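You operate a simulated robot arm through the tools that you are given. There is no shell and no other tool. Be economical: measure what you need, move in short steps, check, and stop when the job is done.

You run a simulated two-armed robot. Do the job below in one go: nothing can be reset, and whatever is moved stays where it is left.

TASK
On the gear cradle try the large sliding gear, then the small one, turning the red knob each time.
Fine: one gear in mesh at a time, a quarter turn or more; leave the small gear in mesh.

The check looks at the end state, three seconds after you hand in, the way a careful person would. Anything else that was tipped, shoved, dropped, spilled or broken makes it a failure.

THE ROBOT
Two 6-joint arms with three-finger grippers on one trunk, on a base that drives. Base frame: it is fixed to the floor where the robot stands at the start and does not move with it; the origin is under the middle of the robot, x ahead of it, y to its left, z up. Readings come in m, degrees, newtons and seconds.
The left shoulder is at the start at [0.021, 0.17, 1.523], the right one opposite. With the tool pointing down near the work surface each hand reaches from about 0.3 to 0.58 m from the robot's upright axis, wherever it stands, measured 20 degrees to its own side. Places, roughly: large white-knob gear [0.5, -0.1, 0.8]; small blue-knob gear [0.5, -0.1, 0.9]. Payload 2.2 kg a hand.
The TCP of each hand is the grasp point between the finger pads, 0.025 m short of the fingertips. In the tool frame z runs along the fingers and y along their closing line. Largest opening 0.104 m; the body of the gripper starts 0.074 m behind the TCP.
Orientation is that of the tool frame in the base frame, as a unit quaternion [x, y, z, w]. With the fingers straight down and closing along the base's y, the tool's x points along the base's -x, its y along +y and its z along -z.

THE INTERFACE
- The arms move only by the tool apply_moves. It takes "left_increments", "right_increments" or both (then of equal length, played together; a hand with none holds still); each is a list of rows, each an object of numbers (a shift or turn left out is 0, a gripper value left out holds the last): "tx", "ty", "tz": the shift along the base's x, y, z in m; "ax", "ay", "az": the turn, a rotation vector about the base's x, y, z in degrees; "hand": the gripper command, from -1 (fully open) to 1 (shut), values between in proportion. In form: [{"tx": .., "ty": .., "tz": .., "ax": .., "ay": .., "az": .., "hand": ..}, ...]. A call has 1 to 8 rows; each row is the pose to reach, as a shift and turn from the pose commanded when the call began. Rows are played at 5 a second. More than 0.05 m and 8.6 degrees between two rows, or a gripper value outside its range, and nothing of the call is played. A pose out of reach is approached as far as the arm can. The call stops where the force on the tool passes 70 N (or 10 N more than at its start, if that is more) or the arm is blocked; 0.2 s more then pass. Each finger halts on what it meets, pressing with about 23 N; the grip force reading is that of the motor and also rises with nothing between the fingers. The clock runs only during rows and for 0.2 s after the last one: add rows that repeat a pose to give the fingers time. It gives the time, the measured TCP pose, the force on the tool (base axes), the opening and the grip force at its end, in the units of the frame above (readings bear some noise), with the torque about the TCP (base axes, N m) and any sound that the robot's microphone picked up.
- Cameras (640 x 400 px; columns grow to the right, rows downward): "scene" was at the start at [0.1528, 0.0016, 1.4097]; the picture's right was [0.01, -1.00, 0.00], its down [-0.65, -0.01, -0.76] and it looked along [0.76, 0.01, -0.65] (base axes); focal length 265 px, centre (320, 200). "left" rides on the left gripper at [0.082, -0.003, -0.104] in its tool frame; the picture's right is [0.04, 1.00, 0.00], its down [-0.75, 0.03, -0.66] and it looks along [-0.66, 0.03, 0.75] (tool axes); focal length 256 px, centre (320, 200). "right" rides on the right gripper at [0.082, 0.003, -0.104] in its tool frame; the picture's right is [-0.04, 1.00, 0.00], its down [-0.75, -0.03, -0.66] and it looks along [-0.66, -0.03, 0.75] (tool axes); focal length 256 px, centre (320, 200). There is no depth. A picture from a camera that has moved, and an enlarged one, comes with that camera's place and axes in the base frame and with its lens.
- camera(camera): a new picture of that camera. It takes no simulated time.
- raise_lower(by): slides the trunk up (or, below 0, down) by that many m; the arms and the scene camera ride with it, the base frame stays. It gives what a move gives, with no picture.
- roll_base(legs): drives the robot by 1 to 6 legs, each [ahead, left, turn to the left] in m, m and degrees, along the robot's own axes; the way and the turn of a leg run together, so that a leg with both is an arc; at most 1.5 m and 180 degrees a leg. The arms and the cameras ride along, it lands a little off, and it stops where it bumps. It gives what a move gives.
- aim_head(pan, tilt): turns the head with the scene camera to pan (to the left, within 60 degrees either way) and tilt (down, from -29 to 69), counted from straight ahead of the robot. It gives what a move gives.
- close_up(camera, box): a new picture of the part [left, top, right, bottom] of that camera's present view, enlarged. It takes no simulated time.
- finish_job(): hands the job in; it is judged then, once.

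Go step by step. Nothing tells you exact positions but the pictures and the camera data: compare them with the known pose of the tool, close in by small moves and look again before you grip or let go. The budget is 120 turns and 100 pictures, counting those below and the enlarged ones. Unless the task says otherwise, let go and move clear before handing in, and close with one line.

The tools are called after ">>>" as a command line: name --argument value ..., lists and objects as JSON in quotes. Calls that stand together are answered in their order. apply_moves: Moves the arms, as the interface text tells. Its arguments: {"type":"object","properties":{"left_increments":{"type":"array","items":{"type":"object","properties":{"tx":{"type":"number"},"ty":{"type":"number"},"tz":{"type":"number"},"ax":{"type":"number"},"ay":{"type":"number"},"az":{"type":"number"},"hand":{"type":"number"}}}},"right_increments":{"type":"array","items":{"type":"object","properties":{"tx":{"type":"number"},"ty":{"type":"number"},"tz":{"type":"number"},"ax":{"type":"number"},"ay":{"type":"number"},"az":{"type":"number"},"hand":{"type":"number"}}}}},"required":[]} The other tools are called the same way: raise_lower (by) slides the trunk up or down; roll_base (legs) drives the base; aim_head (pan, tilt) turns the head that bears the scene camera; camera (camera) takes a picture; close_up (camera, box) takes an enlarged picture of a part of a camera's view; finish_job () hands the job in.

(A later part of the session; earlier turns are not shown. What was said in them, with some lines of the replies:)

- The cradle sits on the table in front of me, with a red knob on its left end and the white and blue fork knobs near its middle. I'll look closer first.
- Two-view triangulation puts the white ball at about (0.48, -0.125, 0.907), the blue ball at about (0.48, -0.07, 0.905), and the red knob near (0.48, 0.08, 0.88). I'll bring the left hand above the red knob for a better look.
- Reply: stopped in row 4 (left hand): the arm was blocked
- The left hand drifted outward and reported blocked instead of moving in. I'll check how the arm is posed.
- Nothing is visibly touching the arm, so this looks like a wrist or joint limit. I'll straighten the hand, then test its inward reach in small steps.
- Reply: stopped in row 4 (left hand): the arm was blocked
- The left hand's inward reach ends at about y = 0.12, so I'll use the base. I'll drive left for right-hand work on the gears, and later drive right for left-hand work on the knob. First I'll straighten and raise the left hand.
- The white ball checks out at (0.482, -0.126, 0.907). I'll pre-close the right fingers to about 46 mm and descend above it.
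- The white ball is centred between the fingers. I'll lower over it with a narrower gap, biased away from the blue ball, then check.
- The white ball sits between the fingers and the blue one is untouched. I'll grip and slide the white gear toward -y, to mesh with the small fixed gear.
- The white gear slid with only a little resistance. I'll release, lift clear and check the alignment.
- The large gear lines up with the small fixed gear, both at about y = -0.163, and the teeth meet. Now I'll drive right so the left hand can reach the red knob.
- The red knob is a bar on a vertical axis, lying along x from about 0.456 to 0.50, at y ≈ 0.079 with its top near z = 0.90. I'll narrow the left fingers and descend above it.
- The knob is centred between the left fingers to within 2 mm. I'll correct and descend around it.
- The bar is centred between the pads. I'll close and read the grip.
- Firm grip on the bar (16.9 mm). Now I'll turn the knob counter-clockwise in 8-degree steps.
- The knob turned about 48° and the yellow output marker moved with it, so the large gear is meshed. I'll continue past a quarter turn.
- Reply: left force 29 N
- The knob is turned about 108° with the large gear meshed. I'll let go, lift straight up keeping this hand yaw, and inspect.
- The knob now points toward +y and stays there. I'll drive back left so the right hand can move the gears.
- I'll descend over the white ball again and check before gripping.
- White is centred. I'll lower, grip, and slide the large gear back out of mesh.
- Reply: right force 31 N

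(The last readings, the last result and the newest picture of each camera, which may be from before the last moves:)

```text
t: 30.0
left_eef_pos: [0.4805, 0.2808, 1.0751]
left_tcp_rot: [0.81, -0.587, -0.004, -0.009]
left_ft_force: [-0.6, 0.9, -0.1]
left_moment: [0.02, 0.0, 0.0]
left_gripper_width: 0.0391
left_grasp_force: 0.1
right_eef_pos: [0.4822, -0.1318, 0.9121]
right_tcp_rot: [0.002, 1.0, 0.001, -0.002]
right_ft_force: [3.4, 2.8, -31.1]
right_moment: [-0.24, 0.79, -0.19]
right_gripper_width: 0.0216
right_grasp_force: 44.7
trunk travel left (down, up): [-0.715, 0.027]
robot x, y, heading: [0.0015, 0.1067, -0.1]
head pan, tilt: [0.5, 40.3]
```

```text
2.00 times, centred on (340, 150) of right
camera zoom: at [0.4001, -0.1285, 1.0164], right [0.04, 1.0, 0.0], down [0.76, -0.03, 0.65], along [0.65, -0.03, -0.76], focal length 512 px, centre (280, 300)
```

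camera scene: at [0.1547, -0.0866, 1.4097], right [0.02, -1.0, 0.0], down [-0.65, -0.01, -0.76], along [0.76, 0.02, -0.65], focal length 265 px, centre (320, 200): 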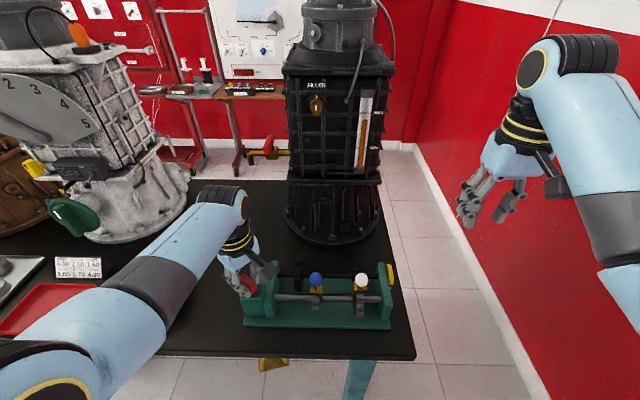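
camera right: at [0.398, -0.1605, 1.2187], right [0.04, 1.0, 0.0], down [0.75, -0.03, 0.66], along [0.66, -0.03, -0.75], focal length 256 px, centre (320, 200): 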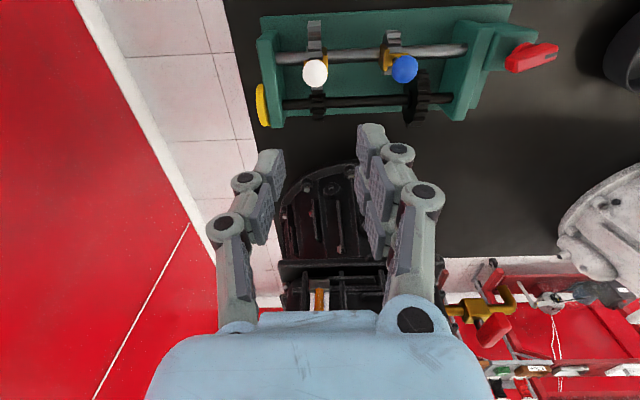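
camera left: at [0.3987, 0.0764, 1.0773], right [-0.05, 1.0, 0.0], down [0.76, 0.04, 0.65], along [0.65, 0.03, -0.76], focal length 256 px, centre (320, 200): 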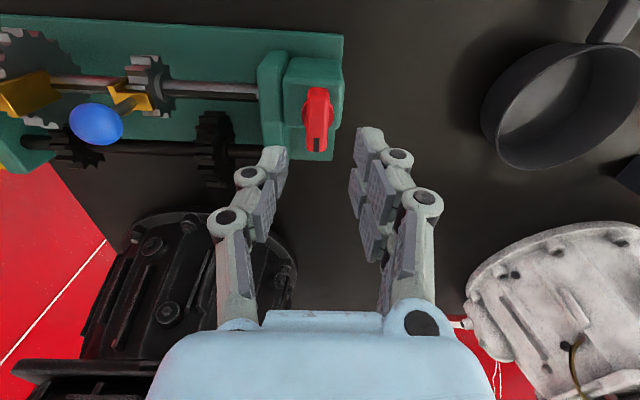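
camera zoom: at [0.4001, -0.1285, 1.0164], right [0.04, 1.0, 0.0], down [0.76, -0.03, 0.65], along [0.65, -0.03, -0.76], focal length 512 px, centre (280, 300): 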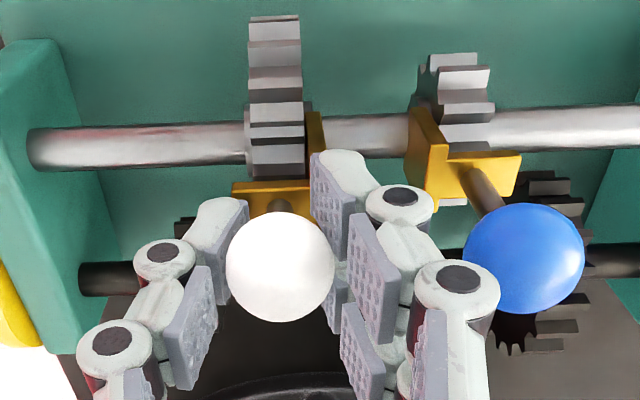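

The large gear is back out of mesh. I'll release, rise, and shift over the blue ball.

>>> apply_moves --right_increments '[{"hand": 0.25}, {"hand": 0.25}, {"hand": 0.25, "tz": 0.02}, {"tz": 0.05}, {"tz": 0.065}, {"tz": 0.065, "ty": 0.03}, {"tz": 0.065, "ty": 0.063}, {"tz": 0.065, "ty": 0.063}]'

>>> camera --camera "right"

```text
t: 31.8
left_eef_pos: [0.4794, 0.282, 1.0765]
left_tcp_rot: [0.81, -0.587, -0.003, -0.01]
left_ft_force: [-1.2, 0.3, -0.2]
left_moment: [0.0, 0.02, 0.0]
left_gripper_width: 0.0389
left_grasp_force: 0.0
right_eef_pos: [0.4798, -0.0712, 0.9753]
right_tcp_rot: [0.003, 1.0, 0.0, 0.001]
right_ft_force: [0.1, -0.7, 0.2]
right_moment: [0.03, 0.03, 0.03]
right_gripper_width: 0.0389
right_grasp_force: 0.1
trunk travel left (down, up): [-0.715, 0.027]
robot x, y, heading: [-0.0021, 0.1071, -0.4]
head pan, tilt: [0.5, 40.3]
```

```text
64 pictures are left
camera right: at [0.3973, -0.0672, 1.0801], right [0.04, 1.0, 0.0], down [0.75, -0.03, 0.66], along [0.66, -0.03, -0.75], focal length 256 px, centre (320, 200)
```

right: 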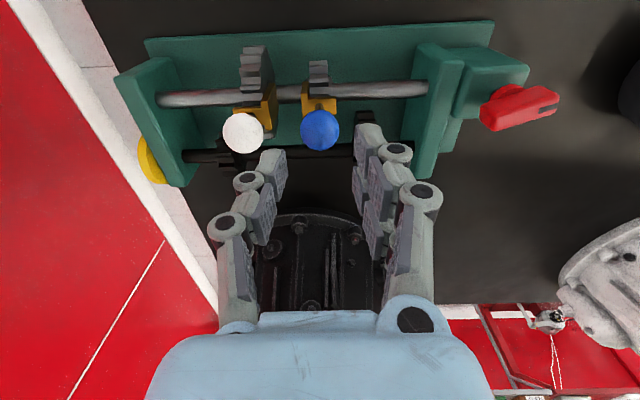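

Blue is centred between the fingers. The slide toward +y would come near my inward reach limit, so I'll shift the base 5 cm further left and bring the hand back over the ball.

>>> roll_base --legs '[[0, 0.05, 0.3]]'

>>> apply_moves --right_increments '[{"ty": -0.025}, {"ty": -0.05}, {"ty": -0.05}]'

>>> camera --camera "right"

```text
t: 32.7
left_eef_pos: [0.4789, 0.3354, 1.0769]
left_tcp_rot: [0.811, -0.585, -0.003, -0.01]
left_ft_force: [-0.8, -0.4, 0.0]
left_moment: [-0.03, -0.01, -0.03]
left_gripper_width: 0.0389
left_grasp_force: 0.1
right_eef_pos: [0.4812, -0.0165, 0.9759]
right_tcp_rot: [-0.001, 1.0, 0.0, 0.0]
right_ft_force: [0.0, 0.0, 0.4]
right_moment: [-0.04, 0.02, 0.03]
right_gripper_width: 0.039
right_grasp_force: 0.0
trunk travel left (down, up): [-0.715, 0.027]
robot x, y, heading: [0.0035, 0.1528, 0.2]
head pan, tilt: [0.5, 40.3]
```

```text
t: 33.5
left_eef_pos: [0.4794, 0.3349, 1.0771]
left_tcp_rot: [0.811, -0.584, -0.003, -0.011]
left_ft_force: [0.2, -0.5, 0.2]
left_moment: [0.0, 0.01, 0.03]
left_gripper_width: 0.0388
left_grasp_force: 0.1
right_eef_pos: [0.4808, -0.0683, 0.976]
right_tcp_rot: [-0.002, 1.0, -0.001, 0.001]
right_ft_force: [-0.2, 0.7, -0.4]
right_moment: [-0.02, 0.03, -0.02]
right_gripper_width: 0.0389
right_grasp_force: 0.1
trunk travel left (down, up): [-0.715, 0.027]
robot x, y, heading: [-0.0022, 0.1566, 0.4]
head pan, tilt: [0.5, 40.3]
```

```text
63 pictures are left
camera right: at [0.3982, -0.0641, 1.0791], right [0.04, 1.0, 0.0], down [0.75, -0.03, 0.66], along [0.66, -0.03, -0.75], focal length 256 px, centre (320, 200)
```

right: 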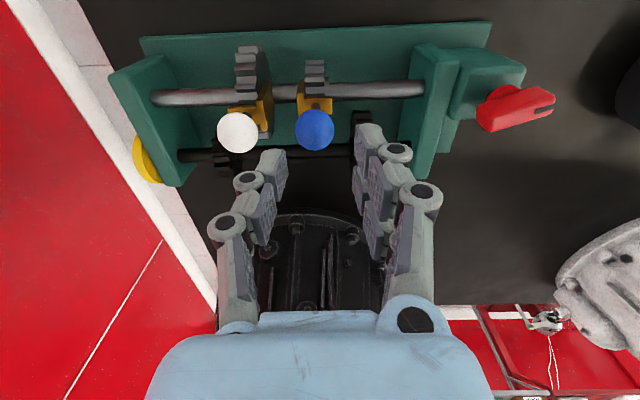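

>>> apply_moves --right_increments '[{"ty": -0.003, "tz": -0.01}, {"ty": -0.003, "tz": -0.03, "tx": 0.001}, {"ty": -0.003, "tz": -0.05, "tx": 0.001}, {"ty": -0.003, "tz": -0.062, "tx": 0.001}, {"ty": -0.003, "tz": -0.062, "tx": 0.001}]'

>>> close_up --camera "right" --box '[180, 50, 500, 250]'

```text
t: 34.7
left_eef_pos: [0.4781, 0.3357, 1.0757]
left_tcp_rot: [0.812, -0.584, -0.004, -0.01]
left_ft_force: [-0.4, -0.5, -0.3]
left_moment: [0.01, 0.03, 0.0]
left_gripper_width: 0.0391
left_grasp_force: 0.0
right_eef_pos: [0.4804, -0.0708, 0.914]
right_tcp_rot: [-0.001, 1.0, 0.0, 0.002]
right_ft_force: [-0.2, 0.1, -0.1]
right_moment: [0.01, 0.03, 0.0]
right_gripper_width: 0.0387
right_grasp_force: 0.0
trunk travel left (down, up): [-0.715, 0.027]
robot x, y, heading: [0.0016, 0.1589, 0.0]
head pan, tilt: [0.5, 40.3]
```

```text
2.00 times, centred on (340, 150) of right
camera zoom: at [0.3976, -0.067, 1.0182], right [0.04, 1.0, 0.0], down [0.75, -0.03, 0.66], along [0.66, -0.03, -0.75], focal length 512 px, centre (280, 300)
```

zoom: 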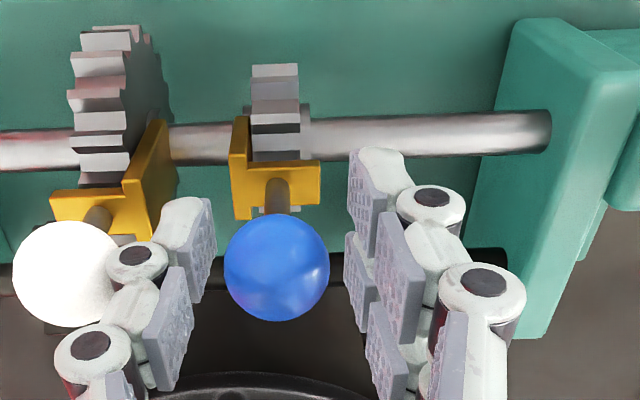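

Blue is between the pads. I'll grip it and start sliding toward +y, where the large fixed gear is.

>>> apply_moves --right_increments '[{"hand": 1}, {"hand": 1}, {"hand": 1}, {"ty": 0.006}, {"ty": 0.012}, {"ty": 0.018}, {"ty": 0.024}, {"ty": 0.024}]'

>>> close_up --camera "right" --box '[180, 50, 500, 250]'

>>> close_up --camera "scene" --box '[340, 220, 530, 340]'

```text
t: 36.5
left_eef_pos: [0.4785, 0.336, 1.0754]
left_tcp_rot: [0.811, -0.584, -0.003, -0.01]
left_ft_force: [0.9, 0.7, -0.5]
left_moment: [0.03, 0.01, 0.02]
left_gripper_width: 0.0389
left_grasp_force: 0.0
right_eef_pos: [0.4809, -0.0458, 0.9142]
right_tcp_rot: [0.0, 1.0, 0.001, -0.002]
right_ft_force: [-8.3, 0.1, -13.9]
right_moment: [-0.03, -0.43, -0.02]
right_gripper_width: 0.0213
right_grasp_force: 45.3
trunk travel left (down, up): [-0.715, 0.027]
robot x, y, heading: [-0.0007, 0.1578, -0.0]
head pan, tilt: [0.5, 40.3]
```

```text
2.00 times, centred on (340, 150) of right
camera zoom: at [0.3981, -0.0433, 1.0177], right [0.04, 1.0, 0.0], down [0.76, -0.03, 0.65], along [0.65, -0.02, -0.76], focal length 512 px, centre (280, 300)
```

zoom: 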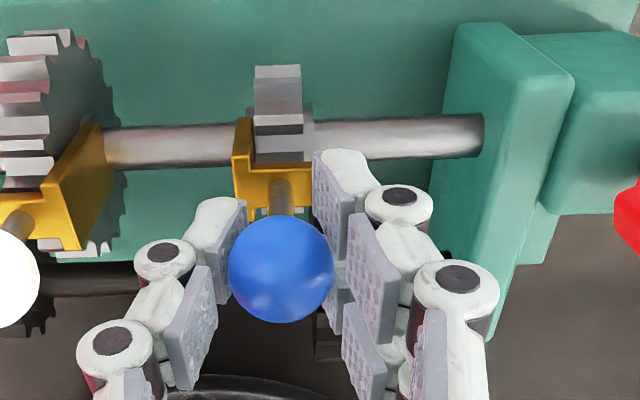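

```text
3.33 times, centred on (435, 280) of scene
camera zoom: at [0.153, 0.1589, 1.4097], right [0.01, -1.0, 0.0], down [-0.65, -0.01, -0.76], along [0.76, 0.01, -0.65], focal length 883 px, centre (-63, -67)
```

zoom: 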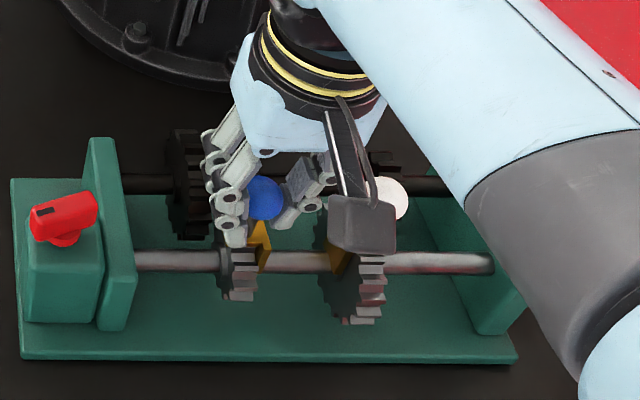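

>>> apply_moves --right_increments '[{"ty": 0.005}, {"ty": 0.01}, {"ty": 0.014}, {"ty": 0.018}, {"ty": 0.022}, {"ty": 0.022}]'

>>> close_up --camera "right" --box '[180, 50, 500, 250]'

>>> close_up --camera "scene" --box '[340, 220, 530, 340]'

```text
t: 37.9
left_eef_pos: [0.4775, 0.334, 1.0777]
left_tcp_rot: [0.811, -0.585, -0.003, -0.01]
left_ft_force: [-1.0, 0.5, 0.0]
left_moment: [-0.01, 0.01, -0.01]
left_gripper_width: 0.039
left_grasp_force: 0.1
right_eef_pos: [0.4797, -0.0263, 0.9136]
right_tcp_rot: [0.0, 1.0, 0.0, 0.002]
right_ft_force: [-16.9, -7.3, -9.8]
right_moment: [0.03, 0.39, 0.16]
right_gripper_width: 0.0216
right_grasp_force: 44.9
trunk travel left (down, up): [-0.715, 0.027]
robot x, y, heading: [0.0012, 0.1573, -0.1]
head pan, tilt: [0.5, 40.3]
```

```text
2.00 times, centred on (340, 150) of right
camera zoom: at [0.3978, -0.0226, 1.0174], right [0.04, 1.0, 0.0], down [0.75, -0.03, 0.66], along [0.66, -0.03, -0.75], focal length 512 px, centre (280, 300)
```

zoom: 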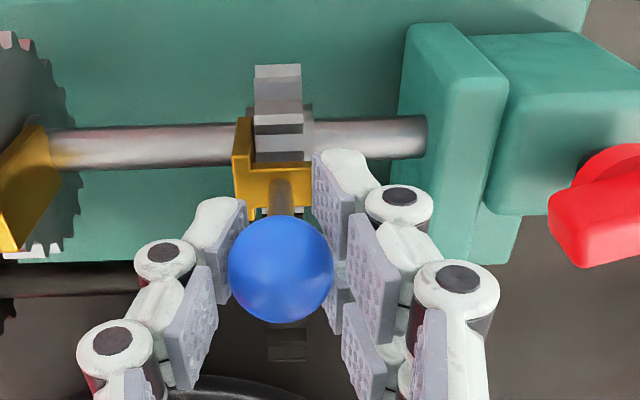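

```text
3.33 times, centred on (435, 280) of scene
camera zoom: at [0.1515, 0.1581, 1.41], right [0.01, -1.0, 0.0], down [-0.65, -0.01, -0.76], along [0.76, 0.01, -0.65], focal length 883 px, centre (-63, -67)
```

zoom: 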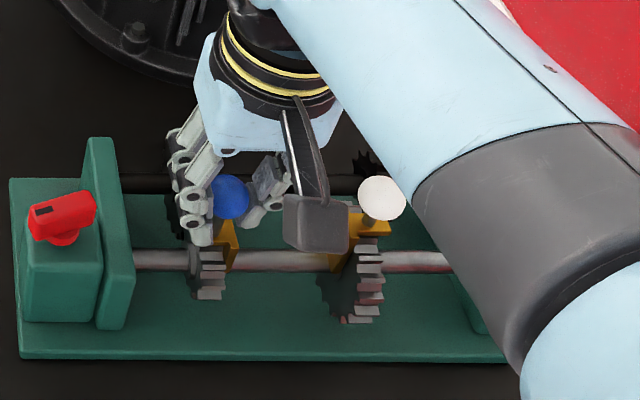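

The fixed gear's teeth line up directly behind the small gear, so it appears meshed. I'll release, rise and inspect.

>>> apply_moves --right_increments '[{"hand": 0.25}, {"hand": 0.25}, {"hand": 0.25, "tz": 0.03}, {"tz": 0.06}, {"tz": 0.1}, {"tz": 0.14, "ty": -0.03}, {"tz": 0.18, "ty": -0.06}, {"tz": 0.2, "ty": -0.08}]'

>>> close_up --camera "right" --box '[220, 0, 540, 200]'

>>> close_up --camera "scene" --box '[340, 220, 530, 340]'

```text
t: 39.7
left_eef_pos: [0.479, 0.3354, 1.0766]
left_tcp_rot: [0.812, -0.584, -0.003, -0.011]
left_ft_force: [-0.1, -0.3, 0.2]
left_moment: [0.02, -0.01, 0.01]
left_gripper_width: 0.0389
left_grasp_force: 0.1
right_eef_pos: [0.4818, -0.1048, 1.1106]
right_tcp_rot: [-0.001, 1.0, 0.0, 0.0]
right_ft_force: [-0.2, 0.0, 0.4]
right_moment: [0.0, 0.0, 0.01]
right_gripper_width: 0.0391
right_grasp_force: 0.1
trunk travel left (down, up): [-0.715, 0.027]
robot x, y, heading: [-0.0028, 0.1593, 0.2]
head pan, tilt: [0.5, 40.3]
```

```text
2.00 times, centred on (380, 100) of right
camera zoom: at [0.3986, -0.1015, 1.2149], right [0.04, 1.0, 0.0], down [0.75, -0.03, 0.66], along [0.66, -0.03, -0.75], focal length 512 px, centre (200, 400)
```

zoom: 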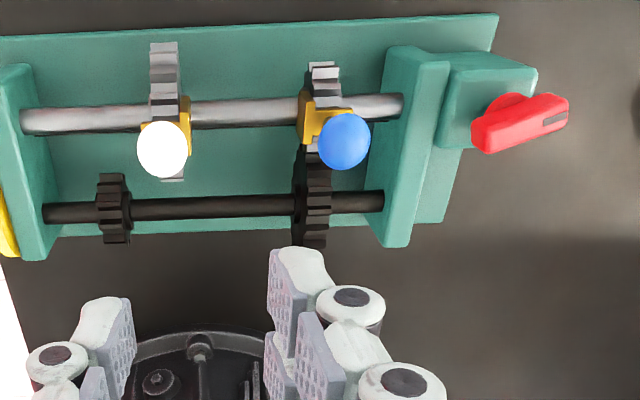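

```text
3.33 times, centred on (435, 280) of scene
camera zoom: at [0.1531, 0.1589, 1.4098], right [0.01, -1.0, 0.0], down [-0.65, -0.01, -0.76], along [0.76, 0.01, -0.65], focal length 883 px, centre (-63, -67)
```

zoom: 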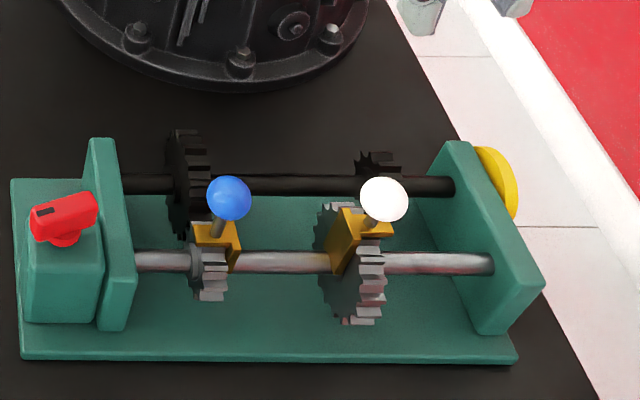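

The small gear is in mesh and the large one is clear. I'll drive back right for the left hand's second knob turn.

>>> roll_base --legs '[[0, -0.25, 0]]'

>>> camera --camera "left"

>>> close_up --camera "scene" --box '[200, 230, 420, 340]'

```text
t: 41.5
left_eef_pos: [0.4789, 0.0874, 1.0767]
left_tcp_rot: [0.812, -0.584, -0.004, -0.01]
left_ft_force: [-0.5, -0.6, 0.5]
left_moment: [0.0, 0.04, -0.01]
left_gripper_width: 0.0392
left_grasp_force: 0.0
right_eef_pos: [0.4809, -0.3525, 1.1117]
right_tcp_rot: [-0.002, 1.0, 0.001, 0.0]
right_ft_force: [0.2, -0.7, 0.4]
right_moment: [-0.01, -0.01, 0.01]
right_gripper_width: 0.0391
right_grasp_force: 0.0
trunk travel left (down, up): [-0.715, 0.027]
robot x, y, heading: [-0.0013, -0.0914, 0.1]
head pan, tilt: [0.5, 40.3]
```

```text
55 pictures are left
camera left: at [0.5074, 0.0085, 1.1792], right [-0.94, -0.35, -0.01], down [-0.27, 0.69, 0.67], along [-0.23, 0.63, -0.74], focal length 256 px, centre (320, 200)
```

left: 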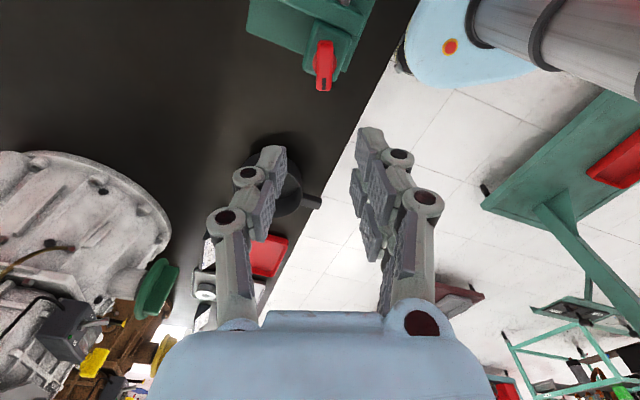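

```text
2.91 times, centred on (310, 285) of scene
camera zoom: at [0.1536, -0.0893, 1.4098], right [0.01, -1.0, 0.0], down [-0.65, -0.01, -0.76], along [0.76, 0.01, -0.65], focal length 770 px, centre (349, -47)
```

zoom: 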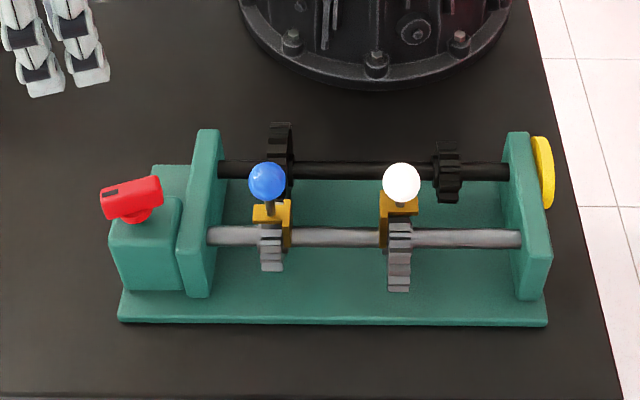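

The bar sits as I left it, and the hand still has matching yaw. I'll lower above it and check.

>>> apply_moves --left_increments '[{"tz": -0.03}, {"tz": -0.06, "ty": -0.005}, {"tz": -0.09, "ty": -0.01}, {"tz": -0.105, "ty": -0.011, "tx": 0.001}, {"tz": -0.105, "ty": -0.011, "tx": 0.001}]'

>>> camera --camera "left"

```text
t: 42.7
left_eef_pos: [0.4806, 0.0748, 0.9716]
left_tcp_rot: [0.811, -0.586, -0.003, -0.009]
left_ft_force: [-0.3, -0.5, -0.1]
left_moment: [-0.03, -0.01, -0.01]
left_gripper_width: 0.039
left_grasp_force: 0.0
right_eef_pos: [0.4831, -0.353, 1.1106]
right_tcp_rot: [-0.001, 1.0, 0.0, 0.001]
right_ft_force: [0.4, 0.0, -0.2]
right_moment: [0.01, -0.03, -0.01]
right_gripper_width: 0.0386
right_grasp_force: 0.1
trunk travel left (down, up): [-0.715, 0.027]
robot x, y, heading: [0.0003, -0.0924, -0.0]
head pan, tilt: [0.5, 40.3]
```

```text
53 pictures are left
camera left: at [0.5087, -0.0026, 1.0742], right [-0.94, -0.35, -0.01], down [-0.27, 0.69, 0.67], along [-0.23, 0.63, -0.74], focal length 256 px, centre (320, 200)
```

left: 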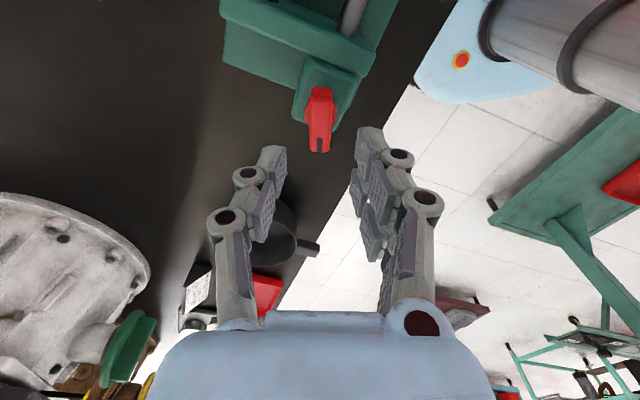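

>>> apply_moves --left_increments '[{"tz": -0.02}, {"tz": -0.04}, {"tz": -0.055}, {"tz": -0.065}, {"tz": -0.065}]'

>>> close_up --camera "left" --box '[200, 60, 440, 210]'

```text
t: 43.9
left_eef_pos: [0.4786, 0.0751, 0.9056]
left_tcp_rot: [0.812, -0.584, -0.003, -0.01]
left_ft_force: [0.0, 0.5, -1.3]
left_moment: [-0.01, 0.01, -0.01]
left_gripper_width: 0.0391
left_grasp_force: 0.0
right_eef_pos: [0.4828, -0.3526, 1.1116]
right_tcp_rot: [-0.001, 1.0, 0.0, 0.0]
right_ft_force: [-0.3, -0.5, 0.0]
right_moment: [-0.03, 0.02, -0.05]
right_gripper_width: 0.0392
right_grasp_force: 0.2
trunk travel left (down, up): [-0.715, 0.027]
robot x, y, heading: [0.0027, -0.0918, 0.2]
head pan, tilt: [0.5, 40.3]
```

```text
2.67 times, centred on (320, 135) of left
camera zoom: at [0.5084, -0.0031, 1.0087], right [-0.94, -0.35, -0.01], down [-0.27, 0.69, 0.67], along [-0.23, 0.63, -0.74], focal length 683 px, centre (320, 373)
```

zoom: 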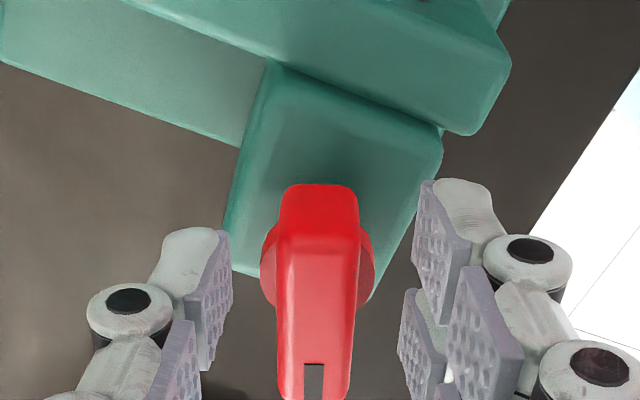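

Aligned. I'll close and begin turning back clockwise.

>>> apply_moves --left_increments '[{"tx": 0.0015, "hand": 1}, {"tx": 0.0015}, {"tx": 0.0015}, {"tx": 0.0015}, {"tx": 0.0015, "az": -6}, {"tx": 0.0015, "az": -12}, {"tx": 0.0015, "az": -18}, {"tx": 0.0015, "az": -24}]'

>>> close_up --camera "scene" --box '[200, 230, 420, 340]'

```text
t: 45.7
left_eef_pos: [0.4787, 0.0733, 0.9051]
left_tcp_rot: [-0.671, 0.741, 0.002, 0.011]
left_ft_force: [-12.1, -4.7, 0.3]
left_moment: [0.64, 0.21, 0.07]
left_gripper_width: 0.017
left_grasp_force: 42.7
right_eef_pos: [0.4817, -0.3535, 1.112]
right_tcp_rot: [-0.001, 1.0, 0.001, 0.001]
right_ft_force: [-0.2, 0.3, 0.3]
right_moment: [-0.03, -0.01, 0.01]
right_gripper_width: 0.0389
right_grasp_force: 0.0
trunk travel left (down, up): [-0.715, 0.027]
robot x, y, heading: [0.0042, -0.0901, 0.2]
head pan, tilt: [0.5, 40.3]
```

```text
2.91 times, centred on (310, 285) of scene
camera zoom: at [0.1519, -0.0897, 1.4099], right [0.01, -1.0, 0.0], down [-0.65, -0.01, -0.76], along [0.76, 0.01, -0.65], focal length 770 px, centre (349, -47)
```

zoom: 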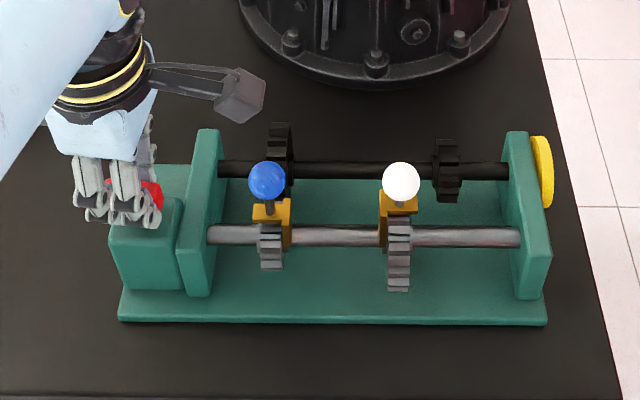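

>>> apply_moves --left_increments '[{"az": -6}, {"az": -12}, {"az": -18}, {"az": -24}, {"az": -30}, {"az": -36}, {"az": -42}, {"az": -48}]'

>>> apply_moves --left_increments '[{"az": -6}, {"az": -12}, {"az": -18}, {"az": -24}, {"az": -30}, {"az": -36}, {"az": -38}, {"az": -38}]'

>>> close_up --camera "scene" --box '[200, 230, 420, 340]'

```text
t: 47.5
left_eef_pos: [0.4766, 0.076, 0.9056]
left_tcp_rot: [-0.312, 0.95, -0.003, 0.009]
left_ft_force: [-24.8, 2.6, -4.0]
left_moment: [0.29, 0.39, 0.07]
left_gripper_width: 0.017
left_grasp_force: 42.3
right_eef_pos: [0.4796, -0.3521, 1.1129]
right_tcp_rot: [-0.001, 1.0, 0.0, 0.002]
right_ft_force: [-0.4, 0.7, -0.4]
right_moment: [-0.04, 0.01, -0.01]
right_gripper_width: 0.0394
right_grasp_force: 0.0
trunk travel left (down, up): [-0.715, 0.027]
robot x, y, heading: [-0.0005, -0.0891, 0.1]
head pan, tilt: [0.5, 40.3]
```

```text
t: 49.3
left_eef_pos: [0.4772, 0.078, 0.9055]
left_tcp_rot: [0.014, 1.0, -0.008, 0.007]
left_ft_force: [-29.2, 10.2, -4.2]
left_moment: [0.24, -0.14, 0.04]
left_gripper_width: 0.0172
left_grasp_force: 41.9
right_eef_pos: [0.4781, -0.351, 1.1121]
right_tcp_rot: [-0.001, 1.0, 0.0, 0.002]
right_ft_force: [-0.1, 0.2, 0.0]
right_moment: [0.0, -0.01, 0.01]
right_gripper_width: 0.0392
right_grasp_force: 0.0
trunk travel left (down, up): [-0.715, 0.027]
robot x, y, heading: [0.0009, -0.0855, 0.2]
head pan, tilt: [0.5, 40.3]
```

```text
2.91 times, centred on (310, 285) of scene
camera zoom: at [0.1499, -0.0873, 1.4102], right [0.01, -1.0, 0.0], down [-0.65, -0.01, -0.76], along [0.76, 0.01, -0.65], focal length 770 px, centre (349, -47)
```

zoom: 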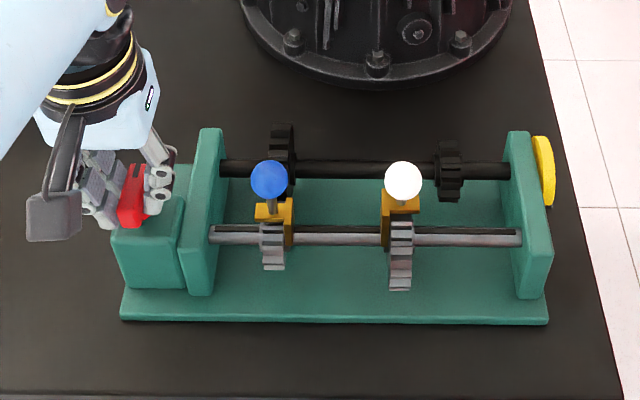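

The knob has turned back about 110°. I'll release and rise, then check that the gear is seated and that the output moved.

>>> apply_moves --left_increments '[{"hand": 0.25}, {"hand": 0.25}, {"hand": 0.25}, {"tz": 0.03}, {"tz": 0.07}, {"tz": 0.11}, {"tz": 0.15}, {"tz": 0.18}]'

>>> close_up --camera "scene" --box '[230, 240, 410, 335]'

>>> close_up --camera "right" --box '[320, 0, 640, 160]'

>>> close_up --camera "left" --box '[0, 0, 360, 200]'

```text
t: 51.1
left_eef_pos: [0.4807, 0.0811, 1.0846]
left_tcp_rot: [0.011, 1.0, -0.002, 0.007]
left_ft_force: [-0.4, -0.3, 0.4]
left_moment: [0.01, 0.01, 0.01]
left_gripper_width: 0.039
left_grasp_force: 0.0
right_eef_pos: [0.4814, -0.3534, 1.1109]
right_tcp_rot: [0.0, 1.0, -0.001, 0.001]
right_ft_force: [-0.1, -0.8, 0.8]
right_moment: [0.02, -0.02, 0.01]
right_gripper_width: 0.0392
right_grasp_force: 0.1
trunk travel left (down, up): [-0.715, 0.027]
robot x, y, heading: [0.0014, -0.0925, 0.3]
head pan, tilt: [0.5, 40.3]
```

```text
3.56 times, centred on (320, 288) of scene
camera zoom: at [0.1536, -0.0892, 1.4097], right [0.01, -1.0, 0.0], down [-0.65, -0.01, -0.76], along [0.76, 0.01, -0.65], focal length 942 px, centre (320, -111)
```

zoom: 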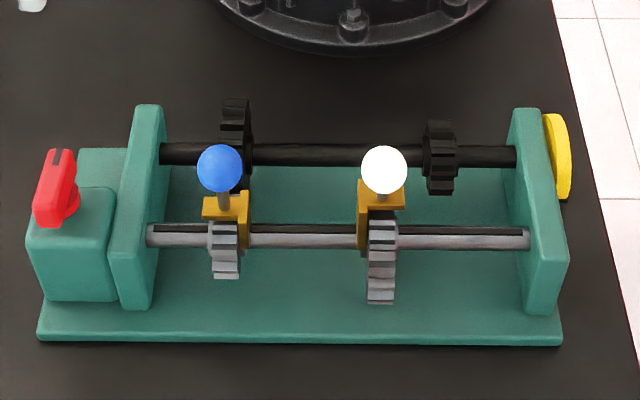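

```text
2.00 times, centred on (480, 80) of right
camera zoom: at [0.3993, -0.3493, 1.2146], right [0.04, 1.0, 0.0], down [0.75, -0.03, 0.66], along [0.66, -0.02, -0.75], focal length 512 px, centre (0, 440)
```

zoom: 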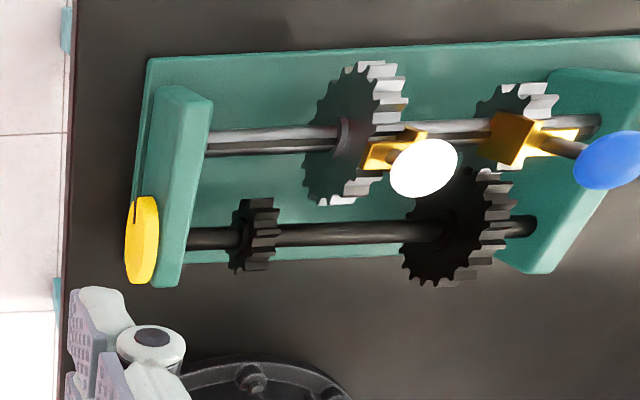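

```text
1.78 times, centred on (180, 100) of left
camera zoom: at [0.3975, 0.0811, 1.188], right [-0.02, 1.0, 0.0], down [0.74, 0.02, 0.67], along [0.67, 0.01, -0.74], focal length 455 px, centre (569, 378)
```

zoom: 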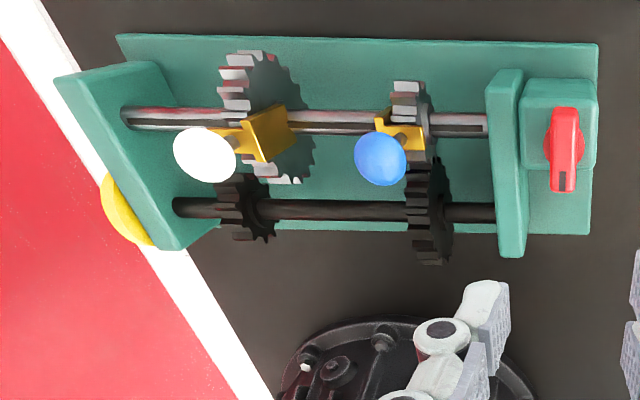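

The small gear is meshed with the large fixed gear, the large gear sits clear, and the output marker moved again on the second turn. Both hands are open and clear, so I'm handing in.

>>> finish_job

```text
The job is handed in.
```

The large gear went into mesh first and the red knob was turned about 108°. It then came out and the small gear went in, with the knob turned back about 110°; the small gear is still in mesh.
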